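You operate a simulated robot arm through the tools that you are given. There is no shell and no other tool. Be economical: measure what you need, move in short steps, check, and stop when the job is done.

You are at the controls of a simulated two-armed robot. One attempt, no reset.

Task
Open the small drawer with the red knob, fetch the brown shaker from the top of the white drawer unit and stand it on top of the red wooden block and shut the drawer again. Pull the door of the oven open. The order is free. Set down upright: brown shaker.

The check looks at the end state, three seconds after you hand in, the way a careful person would. Anything else that was tipped, shoved, dropped, spilled or broken makes it a failure.

Robot
Two 7-joint arms with two-finger parallel grippers on one trunk, on a base that drives. Base frame: it is fixed to the floor where the robot stands at the start and does not move with it; the origin is under the middle of the robot, x ahead of it, y to its left, z up. Units: m, degrees, N and s.
The left shoulder is at the start at [0.05, 0.187, 1.083], the right one opposite. Places, roughly: door of the oven [-0.3, -0.6, 0.5]; red wooden block [-1.75, 1.75, 1]; small drawer with the red knob [0.8, 0, 0.9]. Payload 3.43 kg a hand.
The TCP of each hand is the grasp point between the finger pads, 0.03 m short of the fingertips. In the tool frame z runs along the fingers and y along their closing line. The gripper opens to 0.094 m. The fingers are 0.028 m wide and 0.01 m thick; the gripper's body (0.05 by 0.096 m) begins 0.055 m behind the TCP.
Orientation is that of the tool frame in the base frame, as a unit quaternion [x, y, z, w]. With the fingers straight down and closing along the base's y, the tool's x points along the base's -x, its y along +y and its z along -z.

Tools
- The arms move only by the tool nudge_tool. It takes "left_moves", "right_moves" or both (then of equal length, played together; a hand with none holds still); each is a list of rows, each an object of numbers (a shift or turn left out is 0, a gripper value left out holds the last): "gripper": the opening in per cent of the stroke, from 0 (shut) to 100 (fully open); "tx", "ty", "tz": the shift along the base's x, y, z in m; "rx", "ry", "rz": the turn, a rotation vector about the base's x, y, z in degrees. In form: [{"gripper": .., "tx": .., "ty": .., "tz": .., "rx": .., "ry": .., "rz": ..}, ...]. A call has 1 to 8 rows; each row shifts and turns the commanded pose from where the row before left it. Each row takes 0.2 s and may step no farther than 0.05 m and 8.6 degrees from the row before; otherwise, or with a gripper value out of range, the whole call is refused. A pose out of reach is approached as far as the arm can. The call stops where the force on the tool passes 40 N (or 10 N more than at its start, if that is more) or the arm is blocked; 0.2 s more then pass. The fingers move at their own pace (about 0.153 m/s each) and stop on an object; they squeeze with about 33 N. The grip force told is the motor's: it shows also when the fingers shut on nothing. Time passes only in rows, and 0.2 s behind the last, so rows that do not move let the fingers close. The reply holds the time, the measured pose of the TCP, the force on the tool along the base axes, the opening and the grip force, in the units named above and with some noise, with the torque about the TCP (base axes, N m) and any sound that the robot's microphone picked up, and new pictures: "show" is both (left out), scene, wrist or none (wrist: the cameras of the hands that moved).
- Cameras (640 x 400 px; columns grow to the right, rows downward): "scene" is now at [0.1182, -0.0637, 1.2444]; the picture's right is [-0.72, -0.69, 0.00], its down [-0.41, 0.42, -0.81] and it looks along [0.56, -0.58, -0.59] (base axes); focal length 214 px, centre (320, 200). "left" rides on the left gripper at [0.076, -0.014, -0.103] in its tool frame; the picture's right is [0.18, 0.98, 0.00], its down [-0.75, 0.14, -0.64] and it looks along [-0.63, 0.12, 0.77] (tool axes); focal length 243 px, centre (320, 200). "right" rides on the right gripper at [0.076, 0.014, -0.102] in its tool frame; the picture's right is [-0.18, 0.98, 0.00], its down [-0.75, -0.14, -0.64] and it looks along [-0.63, -0.12, 0.77] (tool axes); focal length 243 px, centre (320, 200). There is no depth. A picture from a camera that has moved, and an enlarged one, comes with that camera's place and axes in the base frame and with its lens.
- move_column(by): slides the trunk up (or, below 0, down) by that many m; the arms and the scene camera ride with it, the base frame stays. It gives what a move gives, with no picture.
- roll_base(legs): drives the robot by 1 to 6 legs, each [ahead, left, turn to the left] in m, m and degrees, along the robot's own axes; the way and the turn of a leg run together, so that a leg with both is an arc; at most 1.5 m and 180 degrees a leg. The arms and the cameras ride along, it lands a little off, and it stops where it bumps. It gives what a move gives, and a new picture of the scene camera.
- aim_head(pan, tilt): turns the head with the scene camera to pan (to the left, within 80 degrees either way) and tilt (down, from -29 to 69), counted from straight ahead of the robot. It gives what a move gives, and a new picture of the scene camera.
- inspect(camera, box): a new picture of the part [left, top, right, bottom] of that camera's present view, enlarged. It takes no simulated time.
- hand_in(): hands the job in; it is judged then, once.

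Work in short steps. Places have to be worked out from the pictures, the camera data and where the tool is seen: move nearer, look again, correct. Check each grasp and each placing, and mend what went wrong. You have 165 turns and 260 pictures in all, those below and enlarged ones among them. Open the grippers and draw the arms clear of the work before you hand the job in, unless the task says otherwise; then end with one line.

The tools are called after "Call:" as a command line: name --argument value ..., lists and objects as JSON in quotes. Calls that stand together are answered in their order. nudge_tool: Moves the arms, as the interface text tells. Its arguments: {"type":"object","properties":{"left_moves":{"type":"array"},"right_moves":{"type":"array"},"show":{"type":"string","enum":["both","scene","wrist","none"]}},"required":[]} The other tools are called the same way: move_column (by) slides the trunk up or down; roll_base (legs) drives the base; aim_head (pan, tilt) turns the head that bears the scene camera; inspect (camera, box) takes an enlarged picture of a part of a camera's view; hand_in () hands the job in.

At the start:

```text
clock: 0.0
left_tcp_pos: [0.3403, -0.0347, 1.283]
left_tcp_rot: [0.0, 1.0, -0.001, 0.0]
left_ft_force: [-1.1, 0.4, -0.1]
left_ft_torque: [0.01, -0.01, 0.0]
left_width: 0.0941
left_finger_force: 0.1
right_tcp_pos: [0.2767, -0.4033, 1.201]
right_tcp_rot: [0.001, 1.0, 0.0, 0.0]
right_ft_force: [-0.3, -0.1, 0.2]
right_ft_torque: [-0.01, 0.0, -0.04]
right_width: 0.0941
right_finger_force: 0.1
trunk travel left (down, up): [-0.299, 0.133]
robot x, y, heading: [0.001, 0.0017, -0.1]
head pan, tilt: [-46.0, 36.1]
```

scene: 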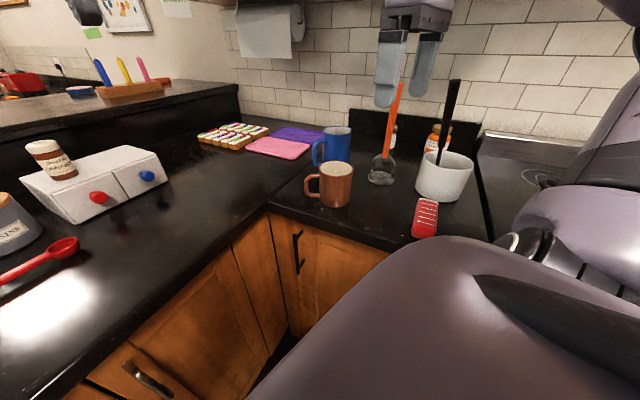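
right: 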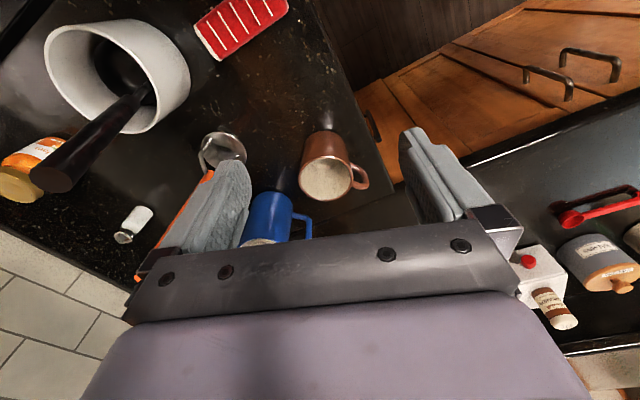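
left: 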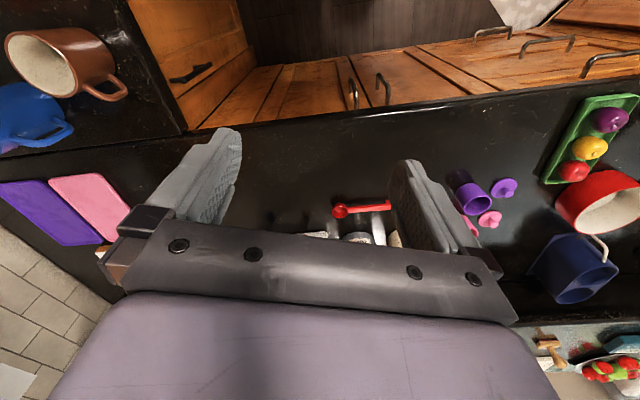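

The white drawer unit with the red knob and the shaker on top is at the left of the picture. I turn the head straight ahead to see it better.

Call:
aim_head --pan 0 --tilt 36

```text
clock: 1.1
left_tcp_pos: [0.3409, -0.034, 1.2828]
left_tcp_rot: [-0.002, 1.0, -0.002, 0.0]
left_ft_force: [0.1, -0.9, 0.5]
left_ft_torque: [0.01, 0.03, 0.0]
left_width: 0.0941
left_finger_force: 0.0
right_tcp_pos: [0.2761, -0.404, 1.2001]
right_tcp_rot: [0.001, 1.0, 0.0, 0.0]
right_ft_force: [-0.1, 0.4, 0.0]
right_ft_torque: [-0.02, -0.01, 0.02]
right_width: 0.0941
right_finger_force: 0.1
trunk travel left (down, up): [-0.299, 0.133]
robot x, y, heading: [-0.0005, -0.0025, 0.1]
head pan, tilt: [0.0, 36.0]
camera scene: at [0.1448, -0.0044, 1.2445], right [-0.04, -1.0, 0.0], down [-0.59, 0.02, -0.81], along [0.81, -0.03, -0.59], focal length 214 px, centre (320, 200)
```

scene: 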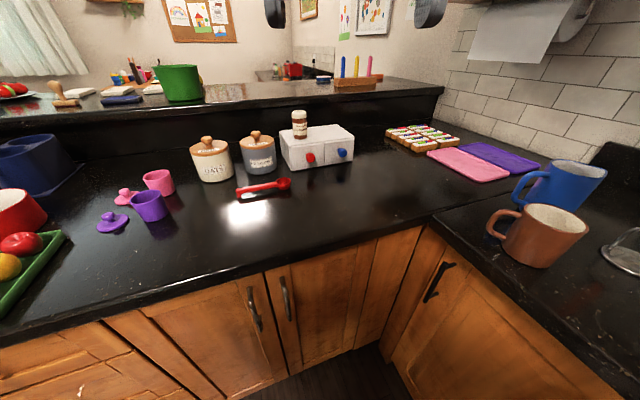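

The unit sits about 0.9 m ahead; now I look left and right to learn the room before choosing the order.

Call:
aim_head --pan 80 --tilt 25

Call:
aim_head --pan -80 --tilt 45

Call:
aim_head --pan 0 --tilt 40

Call:
inspect --camera "scene" --box '[180, 60, 400, 198]'

```text
clock: 2.7
left_tcp_pos: [0.3418, -0.0317, 1.2844]
left_tcp_rot: [-0.003, 1.0, -0.006, 0.0]
left_ft_force: [-0.9, -0.2, -0.6]
left_ft_torque: [-0.02, 0.03, 0.0]
left_width: 0.094
left_finger_force: 0.2
right_tcp_pos: [0.2773, -0.4027, 1.2009]
right_tcp_rot: [0.0, 1.0, 0.0, 0.0]
right_ft_force: [0.0, 0.1, 0.0]
right_ft_torque: [0.01, 0.01, -0.01]
right_width: 0.0938
right_finger_force: 0.2
trunk travel left (down, up): [-0.299, 0.133]
robot x, y, heading: [0.0007, -0.0007, 0.2]
head pan, tilt: [80.0, 25.0]
camera scene: at [0.148, -0.0029, 1.2546], right [-0.02, -1.0, 0.0], down [-0.49, 0.01, -0.87], along [0.87, -0.02, -0.49], focal length 214 px, centre (320, 200)
```

scene: 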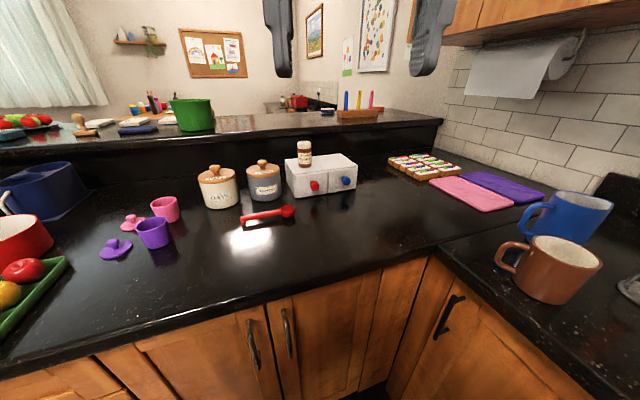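

```text
clock: 5.1
left_tcp_pos: [0.3393, -0.0346, 1.282]
left_tcp_rot: [-0.001, 1.0, 0.0, -0.001]
left_ft_force: [0.0, 1.2, 0.0]
left_ft_torque: [0.01, 0.0, 0.0]
left_width: 0.0939
left_finger_force: 0.0
right_tcp_pos: [0.2767, -0.4043, 1.2015]
right_tcp_rot: [0.0, 1.0, 0.001, 0.0]
right_ft_force: [0.5, -0.5, -0.1]
right_ft_torque: [0.01, -0.03, -0.04]
right_width: 0.0939
right_finger_force: 0.0
trunk travel left (down, up): [-0.299, 0.133]
robot x, y, heading: [0.0025, -0.0019, 0.1]
head pan, tilt: [-80.0, 45.0]
camera scene: at [0.0716, -0.0809, 1.2313], right [-0.98, -0.17, 0.0], down [-0.12, 0.7, -0.71], along [0.12, -0.7, -0.71], focal length 214 px, centre (320, 200)
```

scene: 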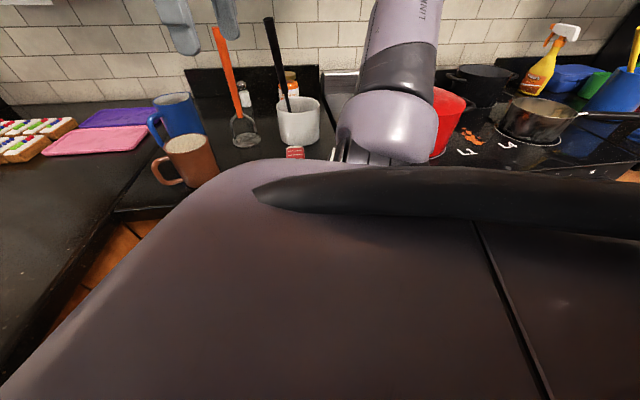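

```text
clock: 6.7
left_tcp_pos: [0.3402, -0.0339, 1.2822]
left_tcp_rot: [-0.001, 1.0, -0.002, 0.0]
left_ft_force: [-0.2, 0.4, 0.2]
left_ft_torque: [0.0, 0.03, -0.02]
left_width: 0.0941
left_finger_force: 0.0
right_tcp_pos: [0.2761, -0.4038, 1.2015]
right_tcp_rot: [0.0, 1.0, 0.0, 0.0]
right_ft_force: [0.6, -0.1, 0.3]
right_ft_torque: [0.04, 0.03, -0.02]
right_width: 0.0939
right_finger_force: 0.0
trunk travel left (down, up): [-0.299, 0.133]
robot x, y, heading: [0.001, 0.0043, 0.4]
head pan, tilt: [0.0, 40.0]
camera scene: at [0.1423, -0.0038, 1.2384], right [-0.03, -1.0, 0.0], down [-0.64, 0.02, -0.76], along [0.76, -0.03, -0.64], focal length 214 px, centre (320, 200)
```

scene: 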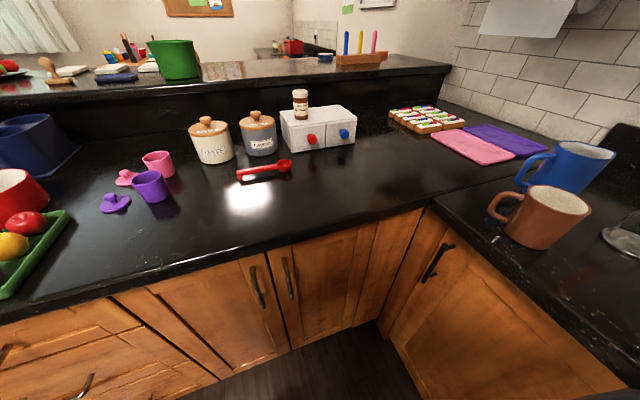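

```text
2.90 times, centred on (290, 129) of scene
camera zoom: at [0.1423, -0.0038, 1.2384], right [-0.03, -1.0, 0.0], down [-0.64, 0.02, -0.76], along [0.76, -0.03, -0.64], focal length 622 px, centre (407, 406)
```

zoom: 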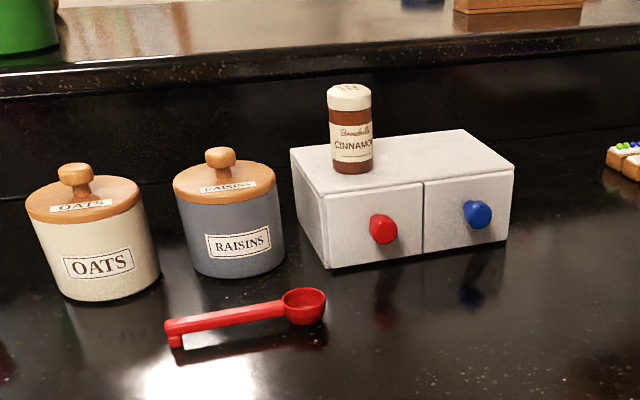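

The counter is at about z=0.91; the unit is yawed about 16° with the knob near (0.78, 0, 0.95) and the shaker near (0.845, 0.035), top at 1.08. I lift the right hand clear of the utensils before driving ahead.

Call:
nudge_tool --right_moves '[{"tz": 0.04}, {"tz": 0.04}, {"tz": 0.04}, {"ty": 0.04}, {"ty": 0.04}, {"ty": 0.04}, {"ty": 0.03}]' --show "none"

Call:
roll_base --legs '[[0.12, 0, 0]]'

```text
clock: 8.2
left_tcp_pos: [0.3401, -0.0347, 1.2824]
left_tcp_rot: [-0.002, 1.0, -0.002, 0.0]
left_ft_force: [0.0, 0.6, 0.6]
left_ft_torque: [0.0, 0.02, -0.02]
left_width: 0.0939
left_finger_force: 0.0
right_tcp_pos: [0.2746, -0.2539, 1.2817]
right_tcp_rot: [0.001, 1.0, 0.0, 0.0]
right_ft_force: [0.0, -0.4, 0.8]
right_ft_torque: [-0.02, 0.01, 0.01]
right_width: 0.094
right_finger_force: 0.1
right hand out of reach, approached as far as the arm can: row 3
trunk travel left (down, up): [-0.299, 0.133]
robot x, y, heading: [-0.0025, -0.0023, 0.2]
head pan, tilt: [0.0, 40.0]
```

```text
clock: 9.5
left_tcp_pos: [0.4621, -0.0344, 1.282]
left_tcp_rot: [-0.002, 1.0, -0.001, -0.001]
left_ft_force: [-0.4, -0.6, -0.1]
left_ft_torque: [0.0, 0.02, 0.01]
left_width: 0.0937
left_finger_force: 0.0
right_tcp_pos: [0.3974, -0.2527, 1.2816]
right_tcp_rot: [0.0, 1.0, 0.0, 0.001]
right_ft_force: [0.1, -0.8, 0.1]
right_ft_torque: [0.01, 0.03, 0.0]
right_width: 0.094
right_finger_force: 0.1
trunk travel left (down, up): [-0.299, 0.133]
robot x, y, heading: [0.1215, -0.0024, -0.2]
head pan, tilt: [0.0, 40.0]
camera scene: at [0.2631, -0.0036, 1.2382], right [-0.03, -1.0, 0.0], down [-0.65, 0.02, -0.76], along [0.76, -0.03, -0.65], focal length 214 px, centre (320, 200)
```

scene: 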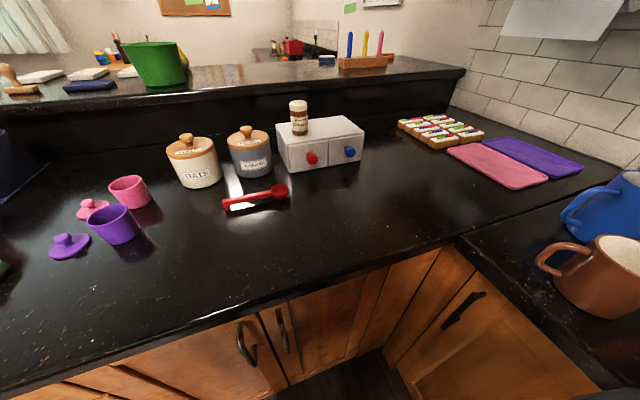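

Clear so far; the counter edge is about 0.35 m ahead of the axis, so I edge a bit further forward.

Call:
roll_base --legs '[[0.09, 0, 0]]'

Call:
inspect --camera "scene" --box '[220, 70, 420, 195]'

```text
clock: 10.3
left_tcp_pos: [0.4749, -0.0351, 1.2851]
left_tcp_rot: [-0.004, 1.0, -0.003, 0.001]
left_ft_force: [-0.6, 0.7, 0.1]
left_ft_torque: [-0.02, -0.04, 0.0]
left_width: 0.0942
left_finger_force: 0.1
right_tcp_pos: [0.409, -0.2538, 1.2819]
right_tcp_rot: [-0.002, 1.0, 0.001, 0.0]
right_ft_force: [-0.7, 0.3, 0.5]
right_ft_torque: [-0.02, -0.07, -0.01]
right_width: 0.0941
right_finger_force: 0.1
trunk travel left (down, up): [-0.299, 0.133]
robot x, y, heading: [0.1359, -0.0008, 0.3]
head pan, tilt: [0.0, 40.0]
stopped in leg 1: the robot was blocked; the commanded pose is now the measured one
camera scene: at [0.2761, -0.0044, 1.2385], right [-0.01, -1.0, 0.0], down [-0.64, 0.01, -0.77], along [0.77, -0.01, -0.64], focal length 214 px, centre (320, 200)
```

scene: 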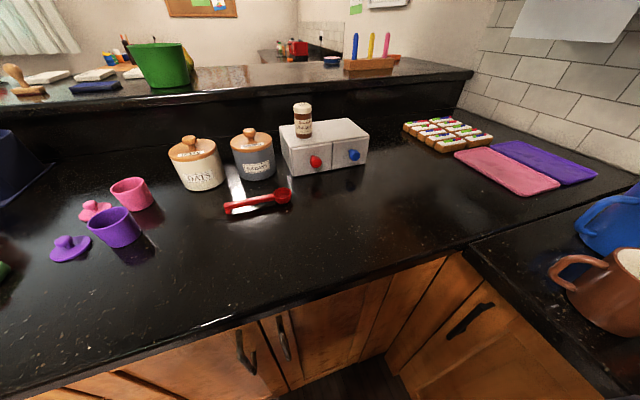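

```text
3.20 times, centred on (320, 132) of scene
camera zoom: at [0.2761, -0.0044, 1.2385], right [-0.01, -1.0, 0.0], down [-0.64, 0.01, -0.77], along [0.77, -0.01, -0.64], focal length 686 px, centre (320, 416)
```

zoom: 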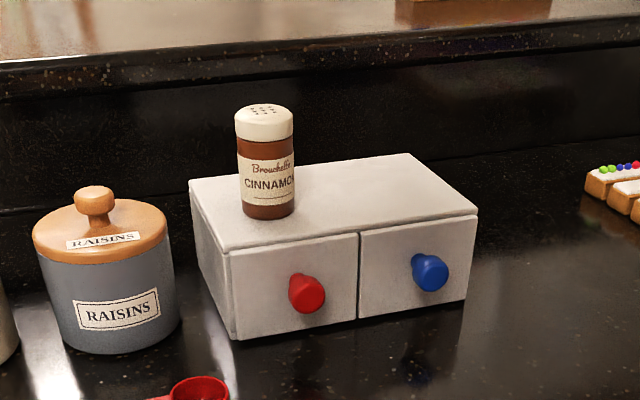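

The base is at its limit, x=0.136. I will take the shaker first (about (0.86, 0.036), z 0.99–1.07) with the left hand, so I pitch that hand to about 40° below horizontal while moving forward high above the counter.

Call:
nudge_tool --left_moves '[{"ry": -8.4, "tx": 0.02}, {"ry": -8.4, "tx": 0.03, "ty": 0.012}, {"ry": -8.4, "tx": 0.03, "ty": 0.012}, {"ry": -8.4, "tx": 0.03, "ty": 0.012}, {"ry": -8.4, "tx": 0.03, "ty": 0.012}, {"ry": -8.4, "tx": 0.03, "ty": 0.012}, {"tx": 0.03, "ty": 0.01, "tz": -0.03}]'

```text
clock: 11.9
left_tcp_pos: [0.6751, 0.0374, 1.2531]
left_tcp_rot: [-0.003, 0.905, -0.005, 0.426]
left_ft_force: [0.2, -0.7, 0.7]
left_ft_torque: [-0.02, 0.01, 0.01]
left_width: 0.0941
left_finger_force: 0.0
right_tcp_pos: [0.4123, -0.2541, 1.2824]
right_tcp_rot: [-0.002, 1.0, 0.001, 0.0]
right_ft_force: [0.3, 0.8, -0.1]
right_ft_torque: [0.0, 0.01, 0.02]
right_width: 0.094
right_finger_force: 0.0
trunk travel left (down, up): [-0.299, 0.133]
robot x, y, heading: [0.1339, -0.0047, 0.2]
head pan, tilt: [0.0, 40.0]
camera scene: at [0.2779, -0.0021, 1.2384], right [0.01, -1.0, 0.0], down [-0.64, 0.0, -0.77], along [0.77, 0.0, -0.64], focal length 214 px, centre (320, 200)
camera left: at [0.5477, 0.022, 1.2594], right [-0.12, 0.98, -0.15], down [-0.02, 0.15, 0.99], along [0.99, 0.12, 0.0], focal length 243 px, centre (320, 200)
```

scene: 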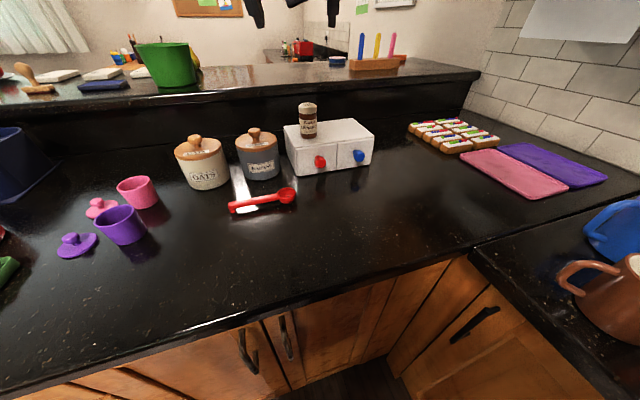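
left: 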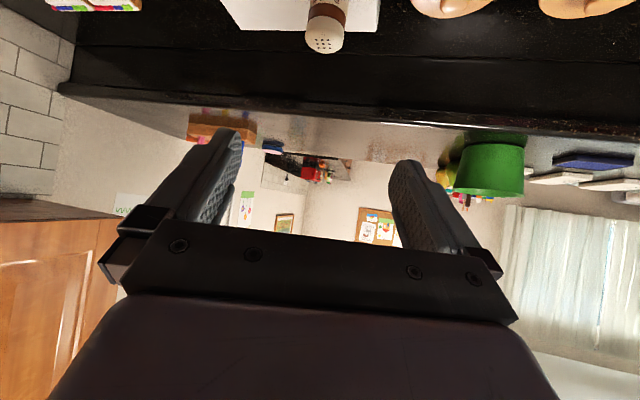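

The wrist view puts the shaker cap at about (0.838, 0.034), matching the head camera. I descend to a pre-grasp short and above of it.

Call:
nudge_tool --left_moves '[{"tx": 0.02, "tz": -0.03}, {"tx": 0.02, "tz": -0.03}, {"tx": 0.02, "tz": -0.03}, {"tx": 0.02, "tz": -0.03}, {"tx": 0.015, "tz": -0.02}]'

Call:
inspect --camera "scene" --box '[220, 0, 420, 185]'

```text
clock: 13.2
left_tcp_pos: [0.7711, 0.0358, 1.1123]
left_tcp_rot: [-0.002, 0.905, -0.005, 0.426]
left_ft_force: [0.0, -0.1, 0.3]
left_ft_torque: [-0.03, 0.03, -0.01]
left_width: 0.0939
left_finger_force: 0.0
right_tcp_pos: [0.4096, -0.2543, 1.2825]
right_tcp_rot: [-0.002, 1.0, 0.0, -0.002]
right_ft_force: [0.4, -0.2, 0.1]
right_ft_torque: [0.02, 0.02, 0.02]
right_width: 0.0941
right_finger_force: 0.1
trunk travel left (down, up): [-0.299, 0.133]
robot x, y, heading: [0.1319, -0.0019, 0.2]
head pan, tilt: [0.0, 40.0]
camera scene: at [0.2775, -0.0023, 1.2385], right [0.0, -1.0, 0.0], down [-0.64, 0.0, -0.77], along [0.77, 0.0, -0.64], focal length 214 px, centre (320, 200)
camera left: at [0.6431, 0.021, 1.1193], right [-0.12, 0.98, -0.15], down [-0.01, 0.15, 0.99], along [0.99, 0.12, 0.0], focal length 243 px, centre (320, 200)
```

scene: 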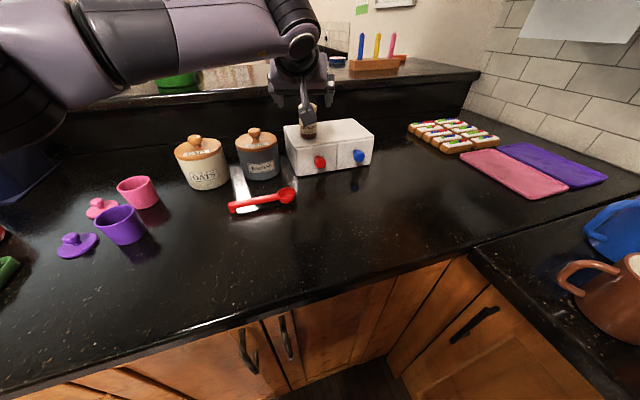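
left: 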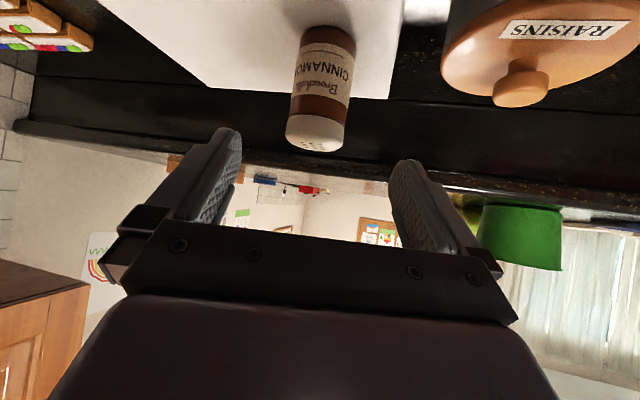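

```text
2.16 times, centred on (320, 92) of scene
camera zoom: at [0.2775, -0.0023, 1.2385], right [0.0, -1.0, 0.0], down [-0.64, 0.0, -0.77], along [0.77, 0.0, -0.64], focal length 464 px, centre (320, 432)
```

zoom: 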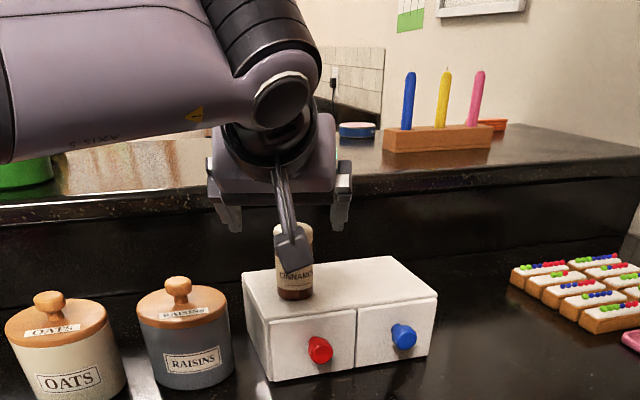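

The shaker lies centred between the fingers, about 0.08 m ahead and 0.07 m below. I advance along the approach line and then look.

Call:
nudge_tool --left_moves '[{"tx": 0.02, "tz": -0.02, "ty": -0.002}, {"tx": 0.02, "tz": -0.02}, {"tx": 0.02, "tz": -0.016}, {"tx": 0.017, "tz": -0.014}, {}]'

```text
clock: 14.3
left_tcp_pos: [0.8476, 0.033, 1.0449]
left_tcp_rot: [-0.002, 0.905, -0.006, 0.426]
left_ft_force: [-0.5, 0.7, 0.1]
left_ft_torque: [0.02, 0.02, 0.01]
left_width: 0.094
left_finger_force: 0.1
right_tcp_pos: [0.4105, -0.2547, 1.2818]
right_tcp_rot: [-0.002, 1.0, 0.002, 0.0]
right_ft_force: [-0.1, -0.3, -0.3]
right_ft_torque: [0.02, 0.01, 0.05]
right_width: 0.094
right_finger_force: 0.0
trunk travel left (down, up): [-0.299, 0.133]
robot x, y, heading: [0.1327, -0.0008, 0.5]
head pan, tilt: [0.0, 40.0]
camera scene: at [0.2772, -0.0023, 1.2385], right [0.0, -1.0, 0.0], down [-0.64, 0.0, -0.77], along [0.77, 0.0, -0.64], focal length 214 px, centre (320, 200)
camera left: at [0.7194, 0.0194, 1.0505], right [-0.12, 0.98, -0.15], down [-0.01, 0.15, 0.99], along [0.99, 0.12, 0.0], focal length 243 px, centre (320, 200)
```

scene: 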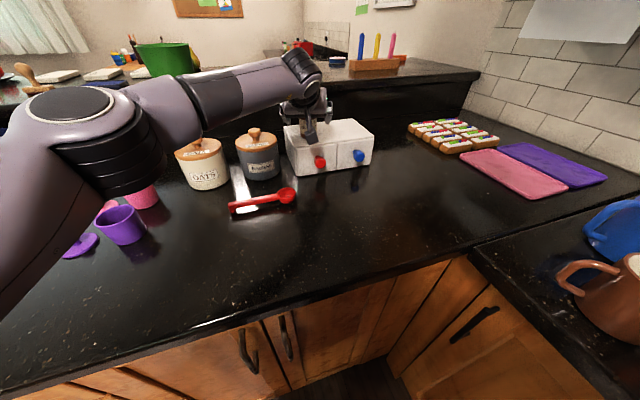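
left: 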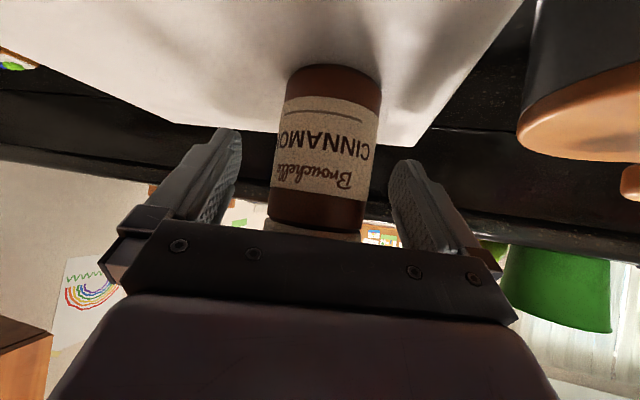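

The shaker stands between the fingers at the TCP. I close the left gripper.

Call:
nudge_tool --left_moves '[{"gripper": 0}, {}, {}]' --show "wrist"

```text
clock: 15.2
left_tcp_pos: [0.8479, 0.0343, 1.0443]
left_tcp_rot: [-0.003, 0.905, -0.005, 0.426]
left_ft_force: [0.9, -0.3, 0.3]
left_ft_torque: [0.05, 0.01, 0.01]
left_width: 0.0487
left_finger_force: 32.7
right_tcp_pos: [0.4102, -0.2542, 1.2824]
right_tcp_rot: [-0.003, 1.0, 0.001, 0.0]
right_ft_force: [-0.2, 0.2, 0.5]
right_ft_torque: [-0.04, 0.02, -0.04]
right_width: 0.0942
right_finger_force: 0.1
trunk travel left (down, up): [-0.299, 0.133]
robot x, y, heading: [0.1345, -0.0058, 0.1]
head pan, tilt: [0.0, 40.0]
camera left: at [0.7193, 0.0194, 1.0506], right [-0.12, 0.98, -0.15], down [-0.01, 0.15, 0.99], along [0.99, 0.12, 0.0], focal length 243 px, centre (320, 200)
```

left: 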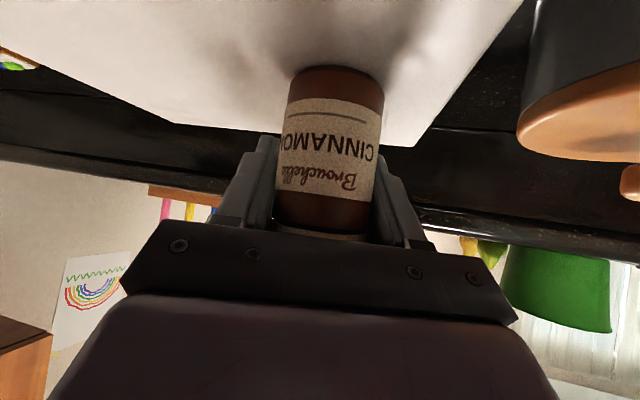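

Gripped (49 mm, 33 N). I lift it straight up, then draw it back and left, out of the way.

Call:
nudge_tool --left_moves '[{"tz": 0.015}, {"tz": 0.04}, {"tz": 0.04}, {"tz": 0.04}, {"tz": 0.04}, {"tz": 0.03, "tx": -0.04}, {"tx": -0.045, "ty": 0.02}, {"tx": -0.045, "ty": 0.02}]' --show "none"

Call:
nudge_tool --left_moves '[{"tx": -0.04, "ty": 0.03}, {"tx": -0.04, "ty": 0.03}, {"tx": -0.04, "ty": 0.03}, {"ty": 0.04}, {"ty": 0.04}]' --show "both"

```text
clock: 16.9
left_tcp_pos: [0.6852, 0.09, 1.2523]
left_tcp_rot: [-0.005, 0.905, -0.005, 0.426]
left_ft_force: [-0.7, 0.7, -0.7]
left_ft_torque: [0.01, 0.0, 0.04]
left_width: 0.0487
left_finger_force: 33.4
left hand out of reach, approached as far as the arm can: row 4, 5
right_tcp_pos: [0.4105, -0.2537, 1.2817]
right_tcp_rot: [-0.002, 1.0, 0.001, 0.0]
right_ft_force: [0.0, -0.1, -0.1]
right_ft_torque: [-0.05, 0.02, -0.01]
right_width: 0.094
right_finger_force: 0.0
trunk travel left (down, up): [-0.299, 0.133]
robot x, y, heading: [0.1356, -0.003, 0.5]
head pan, tilt: [0.0, 40.0]
```

```text
clock: 18.1
left_tcp_pos: [0.5646, 0.2585, 1.2521]
left_tcp_rot: [-0.002, 0.905, -0.005, 0.426]
left_ft_force: [0.3, -0.5, -1.8]
left_ft_torque: [-0.03, -0.04, 0.03]
left_width: 0.0486
left_finger_force: 33.7
right_tcp_pos: [0.4099, -0.2543, 1.2828]
right_tcp_rot: [-0.001, 1.0, 0.0, 0.0]
right_ft_force: [-1.2, 0.4, -0.8]
right_ft_torque: [-0.02, 0.0, 0.02]
right_width: 0.094
right_finger_force: 0.0
trunk travel left (down, up): [-0.299, 0.133]
robot x, y, heading: [0.1355, -0.0014, 0.3]
head pan, tilt: [0.0, 40.0]
camera scene: at [0.2772, -0.0018, 1.2386], right [0.0, -1.0, 0.0], down [-0.64, 0.0, -0.77], along [0.77, 0.0, -0.64], focal length 214 px, centre (320, 200)
camera left: at [0.4362, 0.2437, 1.2582], right [-0.12, 0.98, -0.15], down [-0.01, 0.15, 0.99], along [0.99, 0.12, 0.0], focal length 243 px, centre (320, 200)
```

scene: 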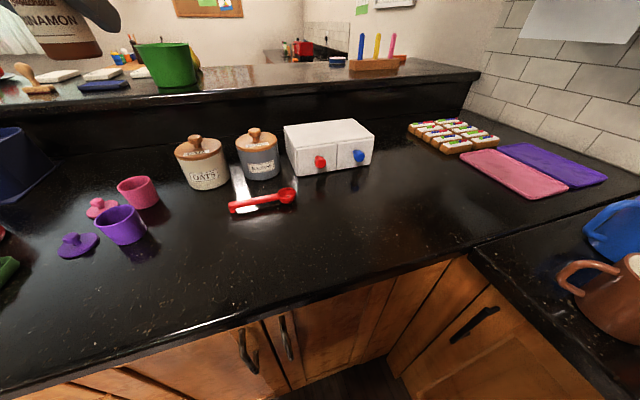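
left: 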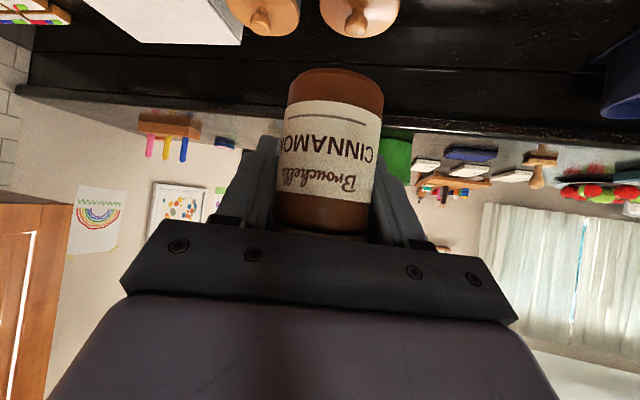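

Shaker safely held aside. Now the right hand pitches and yaws to the drawer's pull axis while moving in front of the knob, still high.

Call:
nudge_tool --right_moves '[{"ry": -8.4, "tx": 0.02, "ty": 0.02}, {"ry": -8.4, "tx": 0.03, "ty": 0.03}, {"ry": -8.4, "tx": 0.03, "ty": 0.03}, {"ry": -8.4, "tx": 0.03, "ty": 0.03}, {"ry": -8.4, "tx": 0.03, "ty": 0.03}, {"ry": -8.4, "tx": 0.03, "ty": 0.03}, {"rz": 8, "tx": 0.03, "ty": 0.02, "tz": -0.03}, {"rz": 7.5, "tx": 0.03, "ty": 0.02, "tz": -0.03}]' --show "none"

Call:
nudge_tool --right_moves '[{"tz": -0.04, "tx": 0.01}, {"tz": -0.04, "tx": 0.01}, {"tz": -0.04}, {"tz": -0.03}]' --show "both"

```text
clock: 19.9
left_tcp_pos: [0.5666, 0.2573, 1.2513]
left_tcp_rot: [-0.002, 0.905, -0.006, 0.424]
left_ft_force: [-0.3, -0.6, -1.1]
left_ft_torque: [-0.01, 0.0, 0.01]
left_width: 0.0484
left_finger_force: 33.3
right_tcp_pos: [0.6352, -0.1169, 1.2329]
right_tcp_rot: [-0.124, 0.896, 0.057, 0.422]
right_ft_force: [0.4, 0.5, 0.3]
right_ft_torque: [0.0, -0.05, 0.04]
right_width: 0.0942
right_finger_force: 0.0
right hand out of reach, approached as far as the arm can: row 4, 5, 6
trunk travel left (down, up): [-0.299, 0.133]
robot x, y, heading: [0.1346, 0.0032, 0.5]
head pan, tilt: [0.0, 40.0]
```

```text
clock: 20.9
left_tcp_pos: [0.5652, 0.2576, 1.2511]
left_tcp_rot: [-0.003, 0.905, -0.005, 0.425]
left_ft_force: [-0.9, 0.2, -0.1]
left_ft_torque: [0.0, 0.0, -0.01]
left_width: 0.0488
left_finger_force: 32.8
right_tcp_pos: [0.6548, -0.1173, 1.0833]
right_tcp_rot: [-0.124, 0.896, 0.058, 0.422]
right_ft_force: [0.8, 0.1, 0.1]
right_ft_torque: [0.01, -0.02, 0.02]
right_width: 0.094
right_finger_force: 0.0
trunk travel left (down, up): [-0.299, 0.133]
robot x, y, heading: [0.1365, -0.0015, 0.3]
head pan, tilt: [0.0, 40.0]
camera scene: at [0.2775, -0.0024, 1.2385], right [0.0, -1.0, 0.0], down [-0.64, 0.0, -0.77], along [0.77, 0.0, -0.64], focal length 214 px, centre (320, 200)
camera right: at [0.5285, -0.1378, 1.0918], right [-0.15, 0.98, 0.14], down [0.02, -0.14, 0.99], along [0.99, 0.15, 0.0], focal length 243 px, centre (320, 200)
```

scene: 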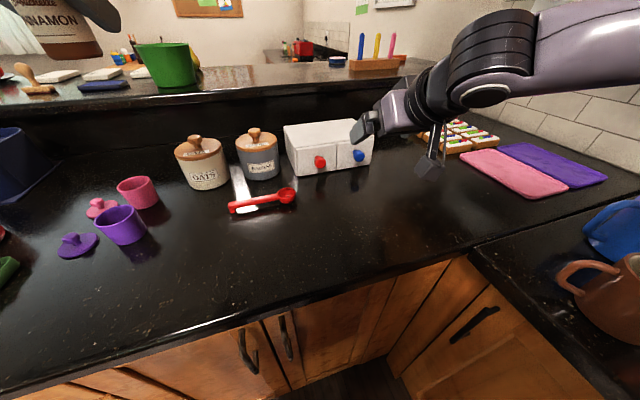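
right: 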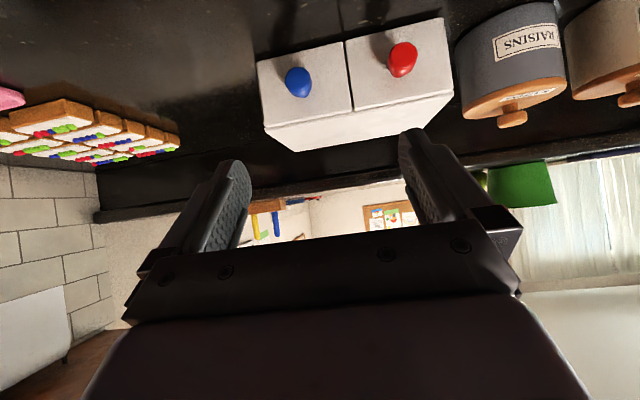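

The right wrist view puts the red knob near (0.77, 0.005, 0.955). I move to a pre-grasp 8 cm back along the tool axis with the gripper at 60 %.

Call:
nudge_tool --right_moves '[{"ty": 0.035, "gripper": 60}, {"ty": 0.035}, {"ty": 0.032, "tx": 0.01}, {"tx": 0.02, "tz": -0.035}, {"tx": 0.02, "tz": -0.035}]' --show "wrist"

```text
clock: 22.1
left_tcp_pos: [0.5648, 0.2575, 1.252]
left_tcp_rot: [-0.002, 0.905, -0.006, 0.425]
left_ft_force: [0.4, -0.3, -1.4]
left_ft_torque: [-0.01, 0.01, 0.02]
left_width: 0.0483
left_finger_force: 32.8
right_tcp_pos: [0.6804, -0.0978, 1.0161]
right_tcp_rot: [-0.124, 0.896, 0.058, 0.422]
right_ft_force: [1.3, 0.2, -0.4]
right_ft_torque: [0.0, -0.02, 0.0]
right_width: 0.0564
right_finger_force: 0.0
right hand out of reach, approached as far as the arm can: row 1, 2, 3, 4, 5
trunk travel left (down, up): [-0.299, 0.133]
robot x, y, heading: [0.1378, -0.0002, 0.2]
head pan, tilt: [0.0, 40.0]
camera right: at [0.5532, -0.1182, 1.0229], right [-0.15, 0.98, 0.14], down [0.02, -0.14, 0.99], along [0.99, 0.16, 0.0], focal length 243 px, centre (320, 200)
```

right: 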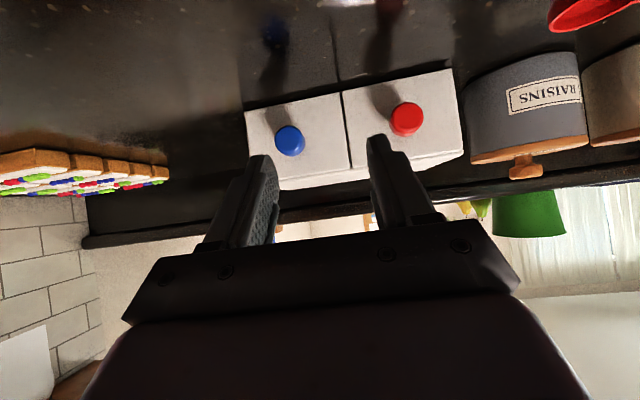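

The right arm cannot reach far enough left from here, so I shift the base 0.12 m to the left; the hand rides along in free space in front of the knob.

Call:
roll_base --legs '[[0, 0.11, 0]]'

Call:
inspect --camera "right" --box '[0, 0, 640, 400]'

```text
clock: 23.0
left_tcp_pos: [0.5663, 0.2568, 1.2527]
left_tcp_rot: [0.003, 0.905, -0.007, 0.425]
left_ft_force: [0.6, -0.3, -1.8]
left_ft_torque: [0.01, -0.04, -0.02]
left_width: 0.0485
left_finger_force: 32.7
right_tcp_pos: [0.6765, -0.0985, 1.0158]
right_tcp_rot: [-0.118, 0.897, 0.055, 0.422]
right_ft_force: [0.2, 0.3, 0.4]
right_ft_torque: [0.04, -0.03, 0.0]
right_width: 0.0563
right_finger_force: 0.1
trunk travel left (down, up): [-0.299, 0.133]
robot x, y, heading: [0.1311, 0.0018, -0.1]
head pan, tilt: [0.0, 40.0]
stopped in leg 1: the robot was blocked; the commanded pose is now the measured one
camera scene: at [0.2753, 0.0012, 1.2385], right [-0.01, -1.0, 0.0], down [-0.64, 0.01, -0.77], along [0.77, -0.01, -0.64], focal length 214 px, centre (320, 200)
```

scene: 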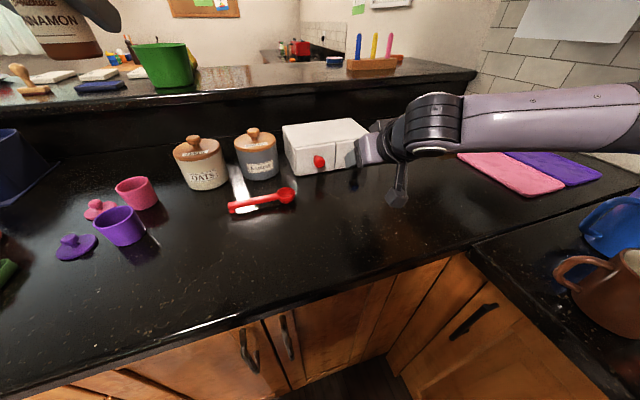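

```text
1.00 times, centred on (320, 200) of right (not enlarged: the box is as wide or as high as the picture)
camera zoom: at [0.5496, -0.1181, 1.0232], right [-0.14, 0.98, 0.14], down [0.02, -0.14, 0.99], along [0.99, 0.14, 0.0], focal length 243 px, centre (320, 200)
```

zoom: 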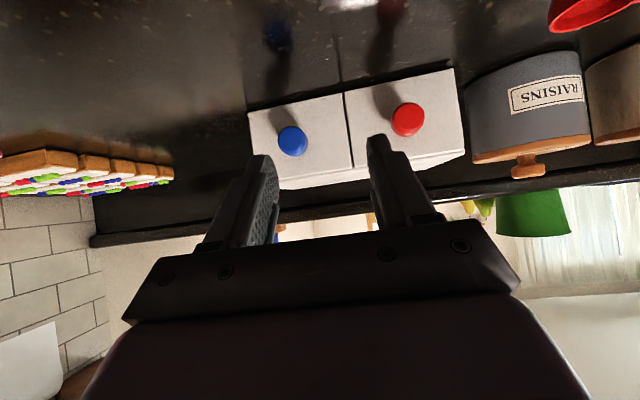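

Blocked at once to the left, maybe because the base is touching the counter. I look to the left-down side to see.

Call:
aim_head --pan 75 --tilt 60

Call:
inspect --camera "scene" --box '[0, 0, 640, 400]'

```text
clock: 24.4
left_tcp_pos: [0.5665, 0.257, 1.2528]
left_tcp_rot: [0.002, 0.904, -0.007, 0.426]
left_ft_force: [0.6, 0.3, -0.4]
left_ft_torque: [-0.02, -0.05, -0.01]
left_width: 0.0483
left_finger_force: 33.4
right_tcp_pos: [0.6768, -0.0994, 1.0163]
right_tcp_rot: [-0.117, 0.897, 0.054, 0.422]
right_ft_force: [0.2, -0.2, -0.9]
right_ft_torque: [-0.02, -0.01, -0.03]
right_width: 0.0565
right_finger_force: 0.1
trunk travel left (down, up): [-0.299, 0.133]
robot x, y, heading: [0.1338, 0.0053, -0.6]
head pan, tilt: [75.0, 60.0]
camera scene: at [0.2082, 0.0664, 1.2118], right [0.96, -0.27, 0.0], down [-0.23, -0.83, -0.5], along [0.13, 0.48, -0.87], focal length 214 px, centre (320, 200)
```

scene: 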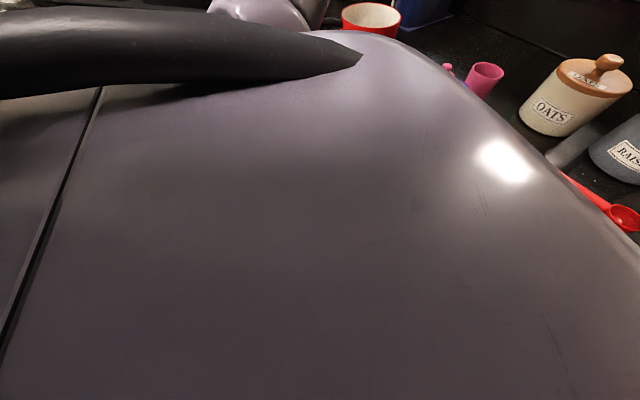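

```text
1.00 times, centred on (320, 200) of scene (not enlarged: the box is as wide or as high as the picture)
camera zoom: at [0.2082, 0.0664, 1.2118], right [0.96, -0.27, 0.0], down [-0.23, -0.83, -0.5], along [0.13, 0.48, -0.87], focal length 214 px, centre (320, 200)
```

zoom: 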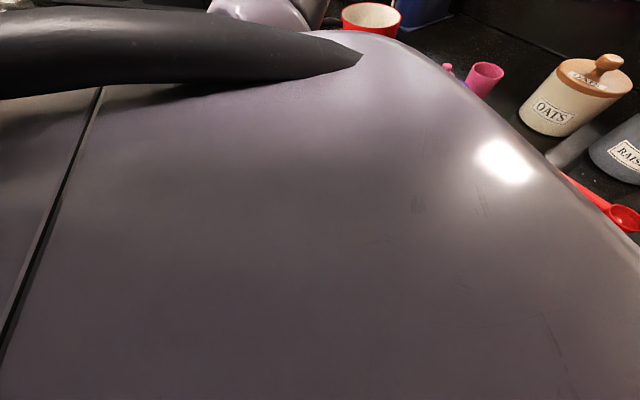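

Nothing shows but the robot's own shell; probably it is the contact with the counter front. I back off 3 cm, then go left, with the head looking ahead again.

Call:
aim_head --pan 0 --tilt 40

Call:
roll_base --legs '[[-0.03, 0, 0], [0, 0.1, 0]]'

```text
clock: 25.9
left_tcp_pos: [0.5671, 0.2572, 1.2512]
left_tcp_rot: [0.003, 0.905, -0.007, 0.426]
left_ft_force: [0.3, -0.5, -1.3]
left_ft_torque: [0.0, 0.01, 0.0]
left_width: 0.0487
left_finger_force: 32.9
right_tcp_pos: [0.6763, -0.0978, 1.0154]
right_tcp_rot: [-0.118, 0.897, 0.055, 0.423]
right_ft_force: [-0.3, 0.3, 0.3]
right_ft_torque: [0.0, 0.02, 0.01]
right_width: 0.0564
right_finger_force: 0.1
trunk travel left (down, up): [-0.299, 0.133]
robot x, y, heading: [0.1314, 0.0027, -0.7]
head pan, tilt: [0.0, 40.0]
camera scene: at [0.2754, 0.0016, 1.2385], right [-0.01, -1.0, 0.0], down [-0.64, 0.0, -0.77], along [0.77, -0.01, -0.64], focal length 214 px, centre (320, 200)
```

scene: 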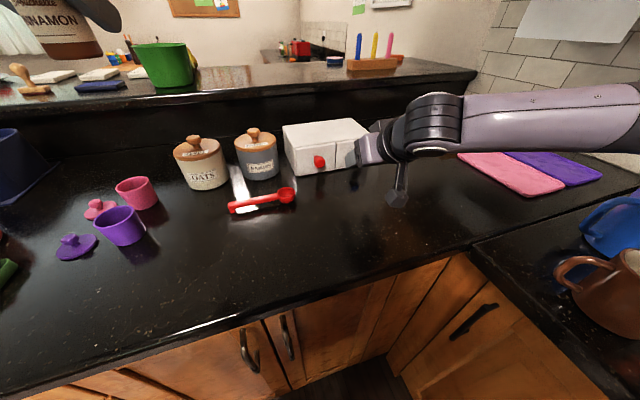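

```text
clock: 27.6
left_tcp_pos: [0.5377, 0.3512, 1.2514]
left_tcp_rot: [0.006, 0.905, -0.008, 0.425]
left_ft_force: [1.2, -1.0, -0.6]
left_ft_torque: [0.0, -0.03, -0.02]
left_width: 0.0484
left_finger_force: 32.9
right_tcp_pos: [0.6448, -0.0055, 1.0178]
right_tcp_rot: [-0.115, 0.897, 0.054, 0.422]
right_ft_force: [-1.0, -0.4, -0.8]
right_ft_torque: [0.03, -0.03, 0.02]
right_width: 0.0564
right_finger_force: 0.1
trunk travel left (down, up): [-0.299, 0.133]
robot x, y, heading: [0.0978, 0.0997, -0.8]
head pan, tilt: [0.0, 40.0]
stopped in leg 2: the robot was blocked; the commanded pose is now the measured one
camera scene: at [0.2438, 0.0972, 1.2385], right [-0.01, -1.0, 0.0], down [-0.64, 0.01, -0.77], along [0.77, -0.01, -0.64], focal length 214 px, centre (320, 200)
```

scene: 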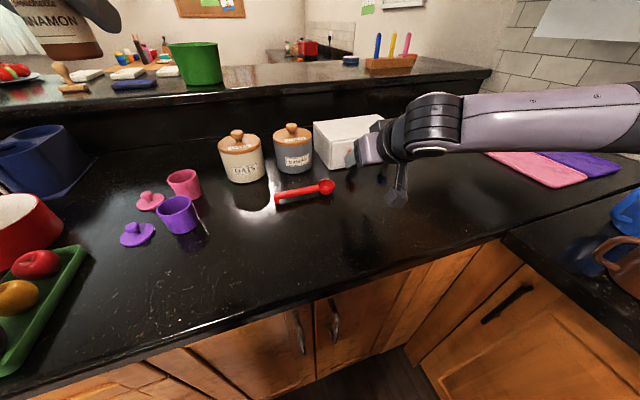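

Base now at (0.098, 0.10), the right hand in line with the knob. I try advancing along the tool axis toward the pre-grasp.

Call:
nudge_tool --right_moves '[{"tx": 0.03, "ty": -0.003, "tz": 0.0}, {"tx": 0.03, "ty": -0.003, "tz": -0.01}]' --show "both"

```text
clock: 28.2
left_tcp_pos: [0.536, 0.3513, 1.2502]
left_tcp_rot: [0.005, 0.905, -0.009, 0.425]
left_ft_force: [0.6, 0.3, -1.5]
left_ft_torque: [-0.02, -0.04, -0.04]
left_width: 0.0484
left_finger_force: 32.9
right_tcp_pos: [0.6901, -0.0333, 1.0118]
right_tcp_rot: [-0.115, 0.898, 0.053, 0.422]
right_ft_force: [0.4, 0.4, -0.1]
right_ft_torque: [-0.03, -0.04, 0.03]
right_width: 0.0563
right_finger_force: 0.2
right hand out of reach, approached as far as the arm can: row 1, 2
trunk travel left (down, up): [-0.299, 0.133]
robot x, y, heading: [0.1041, 0.101, -0.8]
head pan, tilt: [0.0, 40.0]
camera scene: at [0.2438, 0.0976, 1.2385], right [-0.01, -1.0, 0.0], down [-0.64, 0.01, -0.77], along [0.77, -0.01, -0.64], focal length 214 px, centre (320, 200)
camera right: at [0.5635, -0.0507, 1.0178], right [-0.14, 0.98, 0.14], down [0.02, -0.14, 0.99], along [0.99, 0.14, 0.0], focal length 243 px, centre (320, 200)
```

scene: 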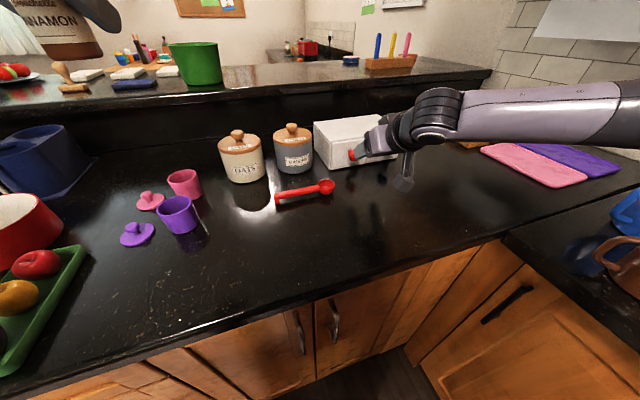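
right: 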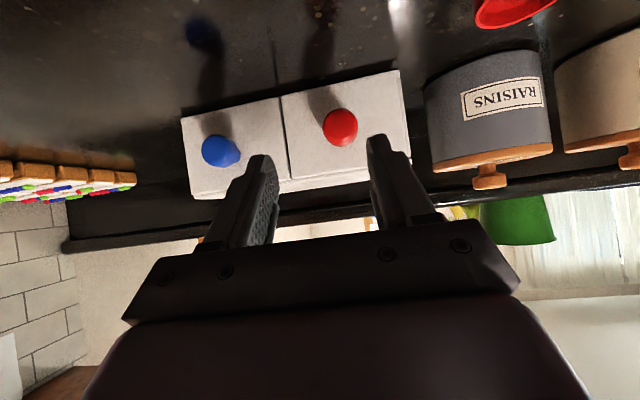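

The wrist limits leftward reach at this yaw. I add 15° more yaw to the left, which relaxes the wrist, and see where the hand gets.

Call:
nudge_tool --right_moves '[{"rz": 7.5}, {"rz": 7.5}, {}]' --show "wrist"

```text
clock: 29.0
left_tcp_pos: [0.5361, 0.3521, 1.251]
left_tcp_rot: [0.006, 0.905, -0.009, 0.425]
left_ft_force: [0.1, 0.4, -0.9]
left_ft_torque: [0.02, -0.01, -0.01]
left_width: 0.0484
left_finger_force: 32.9
right_tcp_pos: [0.6908, -0.0323, 1.012]
right_tcp_rot: [-0.232, 0.875, 0.109, 0.411]
right_ft_force: [-0.4, -0.1, -0.3]
right_ft_torque: [0.01, 0.01, 0.02]
right_width: 0.0565
right_finger_force: 0.0
trunk travel left (down, up): [-0.299, 0.133]
robot x, y, heading: [0.1009, 0.1011, -0.6]
head pan, tilt: [0.0, 40.0]
camera right: at [0.5727, -0.0831, 1.0178], right [-0.38, 0.91, 0.14], down [0.06, -0.13, 0.99], along [0.92, 0.39, 0.0], focal length 243 px, centre (320, 200)
```

right: 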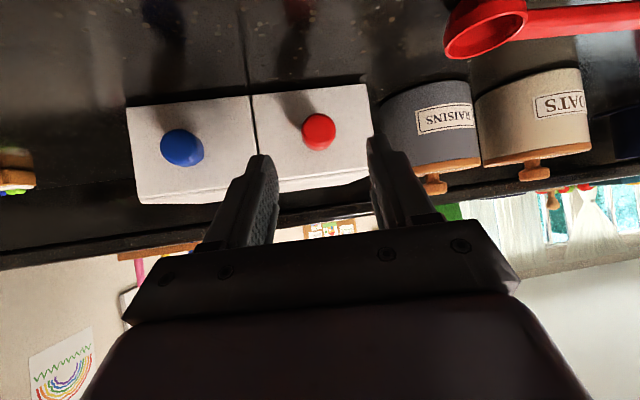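

Now the knob lies straight ahead of the fingers. I advance part-way along the tool axis and check.

Call:
nudge_tool --right_moves '[{"tx": 0.02, "ty": 0.01, "tz": -0.015}, {"tx": 0.02, "ty": 0.01, "tz": -0.015}, {}]' --show "wrist"

```text
clock: 29.8
left_tcp_pos: [0.5372, 0.3523, 1.2511]
left_tcp_rot: [0.006, 0.905, -0.009, 0.425]
left_ft_force: [0.6, 0.0, -0.5]
left_ft_torque: [0.03, -0.02, 0.0]
left_width: 0.0484
left_finger_force: 32.8
right_tcp_pos: [0.7109, -0.033, 0.9881]
right_tcp_rot: [-0.231, 0.875, 0.108, 0.412]
right_ft_force: [-0.5, -0.6, -0.6]
right_ft_torque: [-0.01, -0.01, 0.01]
right_width: 0.0562
right_finger_force: 0.0
right hand out of reach, approached as far as the arm can: row 1, 2
trunk travel left (down, up): [-0.299, 0.133]
robot x, y, heading: [0.1031, 0.0998, -0.9]
head pan, tilt: [0.0, 40.0]
camera right: at [0.5931, -0.0827, 0.9943], right [-0.38, 0.91, 0.14], down [0.06, -0.13, 0.99], along [0.92, 0.39, 0.0], focal length 243 px, centre (320, 200)
```

right: 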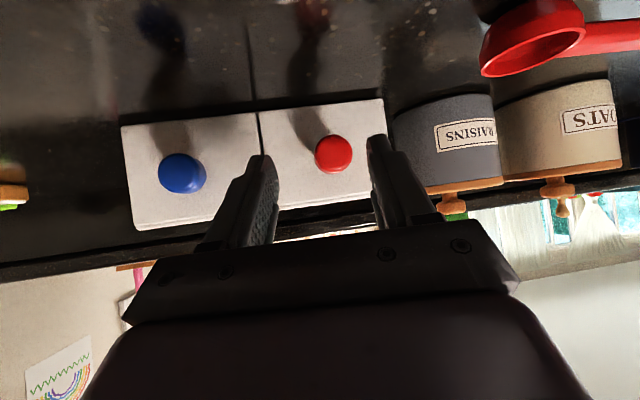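

The limit isn't helped by yaw left; the left arm reached farther with yaw 0, so I turn the right hand back to yaw ~0 and retry moving left.

Call:
nudge_tool --right_moves '[{"rz": -8, "tx": -0.01, "tz": 0.01}, {"rz": -8}, {"rz": -8}, {"rz": -6}, {"ty": 0.015}, {"ty": 0.015}, {}]' --show "wrist"

```text
clock: 31.4
left_tcp_pos: [0.5368, 0.3516, 1.2518]
left_tcp_rot: [0.006, 0.905, -0.01, 0.425]
left_ft_force: [-0.1, -0.2, 0.0]
left_ft_torque: [0.0, 0.02, -0.01]
left_width: 0.0487
left_finger_force: 32.7
right_tcp_pos: [0.6686, -0.0525, 1.0099]
right_tcp_rot: [0.003, 0.905, -0.001, 0.426]
right_ft_force: [-0.4, -0.1, -0.1]
right_ft_torque: [0.02, 0.0, 0.01]
right_width: 0.0563
right_finger_force: 0.0
right hand out of reach, approached as far as the arm can: row 2, 3, 4, 5, 6
trunk travel left (down, up): [-0.299, 0.133]
robot x, y, heading: [0.1029, 0.1036, -0.7]
head pan, tilt: [0.0, 40.0]
camera right: at [0.5414, -0.0388, 1.0162], right [0.12, 0.98, 0.14], down [-0.02, -0.14, 0.99], along [0.99, -0.12, 0.0], focal length 243 px, centre (320, 200)
```

right: 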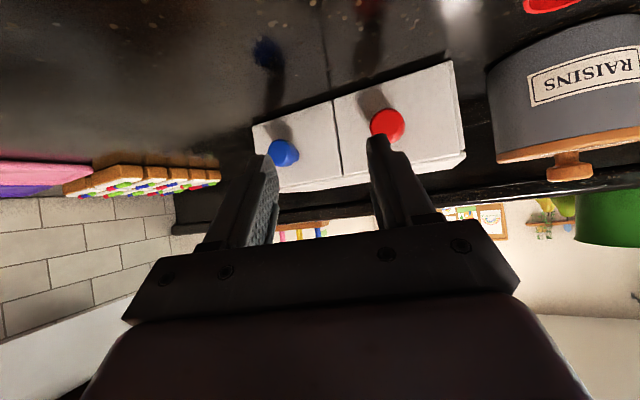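

Yaw right makes it worse, so this arm needs the target further to its right. I back off and shift the base further left.

Call:
roll_base --legs '[[-0.04, 0, 0], [0, 0.13, 0]]'

```text
clock: 33.3
left_tcp_pos: [0.4966, 0.477, 1.2514]
left_tcp_rot: [0.009, 0.905, -0.01, 0.425]
left_ft_force: [0.3, 0.4, -0.8]
left_ft_torque: [-0.01, -0.04, 0.0]
left_width: 0.0482
left_finger_force: 32.2
right_tcp_pos: [0.6261, 0.0712, 1.0095]
right_tcp_rot: [0.007, 0.905, -0.003, 0.426]
right_ft_force: [-0.3, 0.3, 0.0]
right_ft_torque: [0.02, -0.03, 0.0]
right_width: 0.0564
right_finger_force: 0.1
trunk travel left (down, up): [-0.299, 0.133]
robot x, y, heading: [0.0548, 0.2274, -1.3]
head pan, tilt: [0.0, 40.0]
stopped in leg 2: the robot was blocked; the commanded pose is now the measured one
camera scene: at [0.2017, 0.2263, 1.2385], right [-0.02, -1.0, 0.0], down [-0.64, 0.01, -0.77], along [0.77, -0.02, -0.64], focal length 214 px, centre (320, 200)
```

scene: 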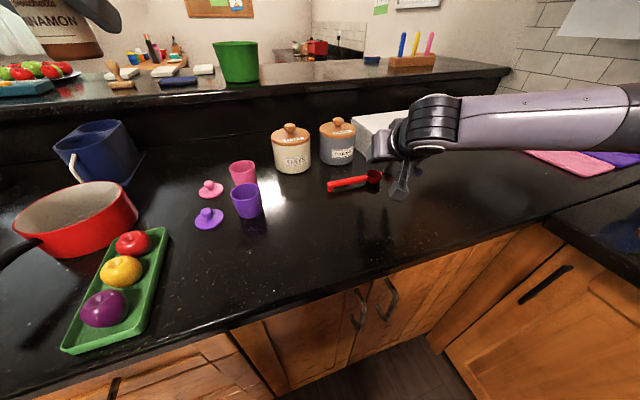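

The whole kitchen is yawed about 15°, so I back up, square the base to the counter (turn left ~16.5°), and shift right so that the knob is straight ahead of the right shoulder.

Call:
roll_base --legs '[[-0.06, 0, 0], [0, 0, 16.5], [0, -0.2, 0]]'

```text
clock: 36.5
left_tcp_pos: [0.3996, 0.4011, 1.2519]
left_tcp_rot: [-0.122, 0.897, 0.05, 0.422]
left_ft_force: [-0.4, -0.3, -0.8]
left_ft_torque: [0.02, 0.01, 0.02]
left_width: 0.0481
left_finger_force: 33.4
right_tcp_pos: [0.6404, 0.0482, 1.0101]
right_tcp_rot: [-0.125, 0.896, 0.06, 0.422]
right_ft_force: [0.6, 0.0, 0.9]
right_ft_torque: [0.01, -0.01, -0.01]
right_width: 0.0565
right_finger_force: 0.0
trunk travel left (down, up): [-0.299, 0.133]
robot x, y, heading: [0.0546, 0.0375, 15.3]
head pan, tilt: [0.0, 40.0]
camera scene: at [0.1899, 0.0754, 1.2385], right [0.27, -0.96, 0.0], down [-0.62, -0.17, -0.77], along [0.74, 0.2, -0.64], focal length 214 px, centre (320, 200)
```

scene: 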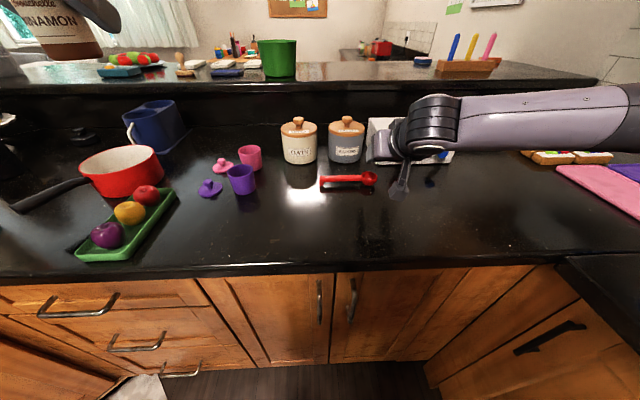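

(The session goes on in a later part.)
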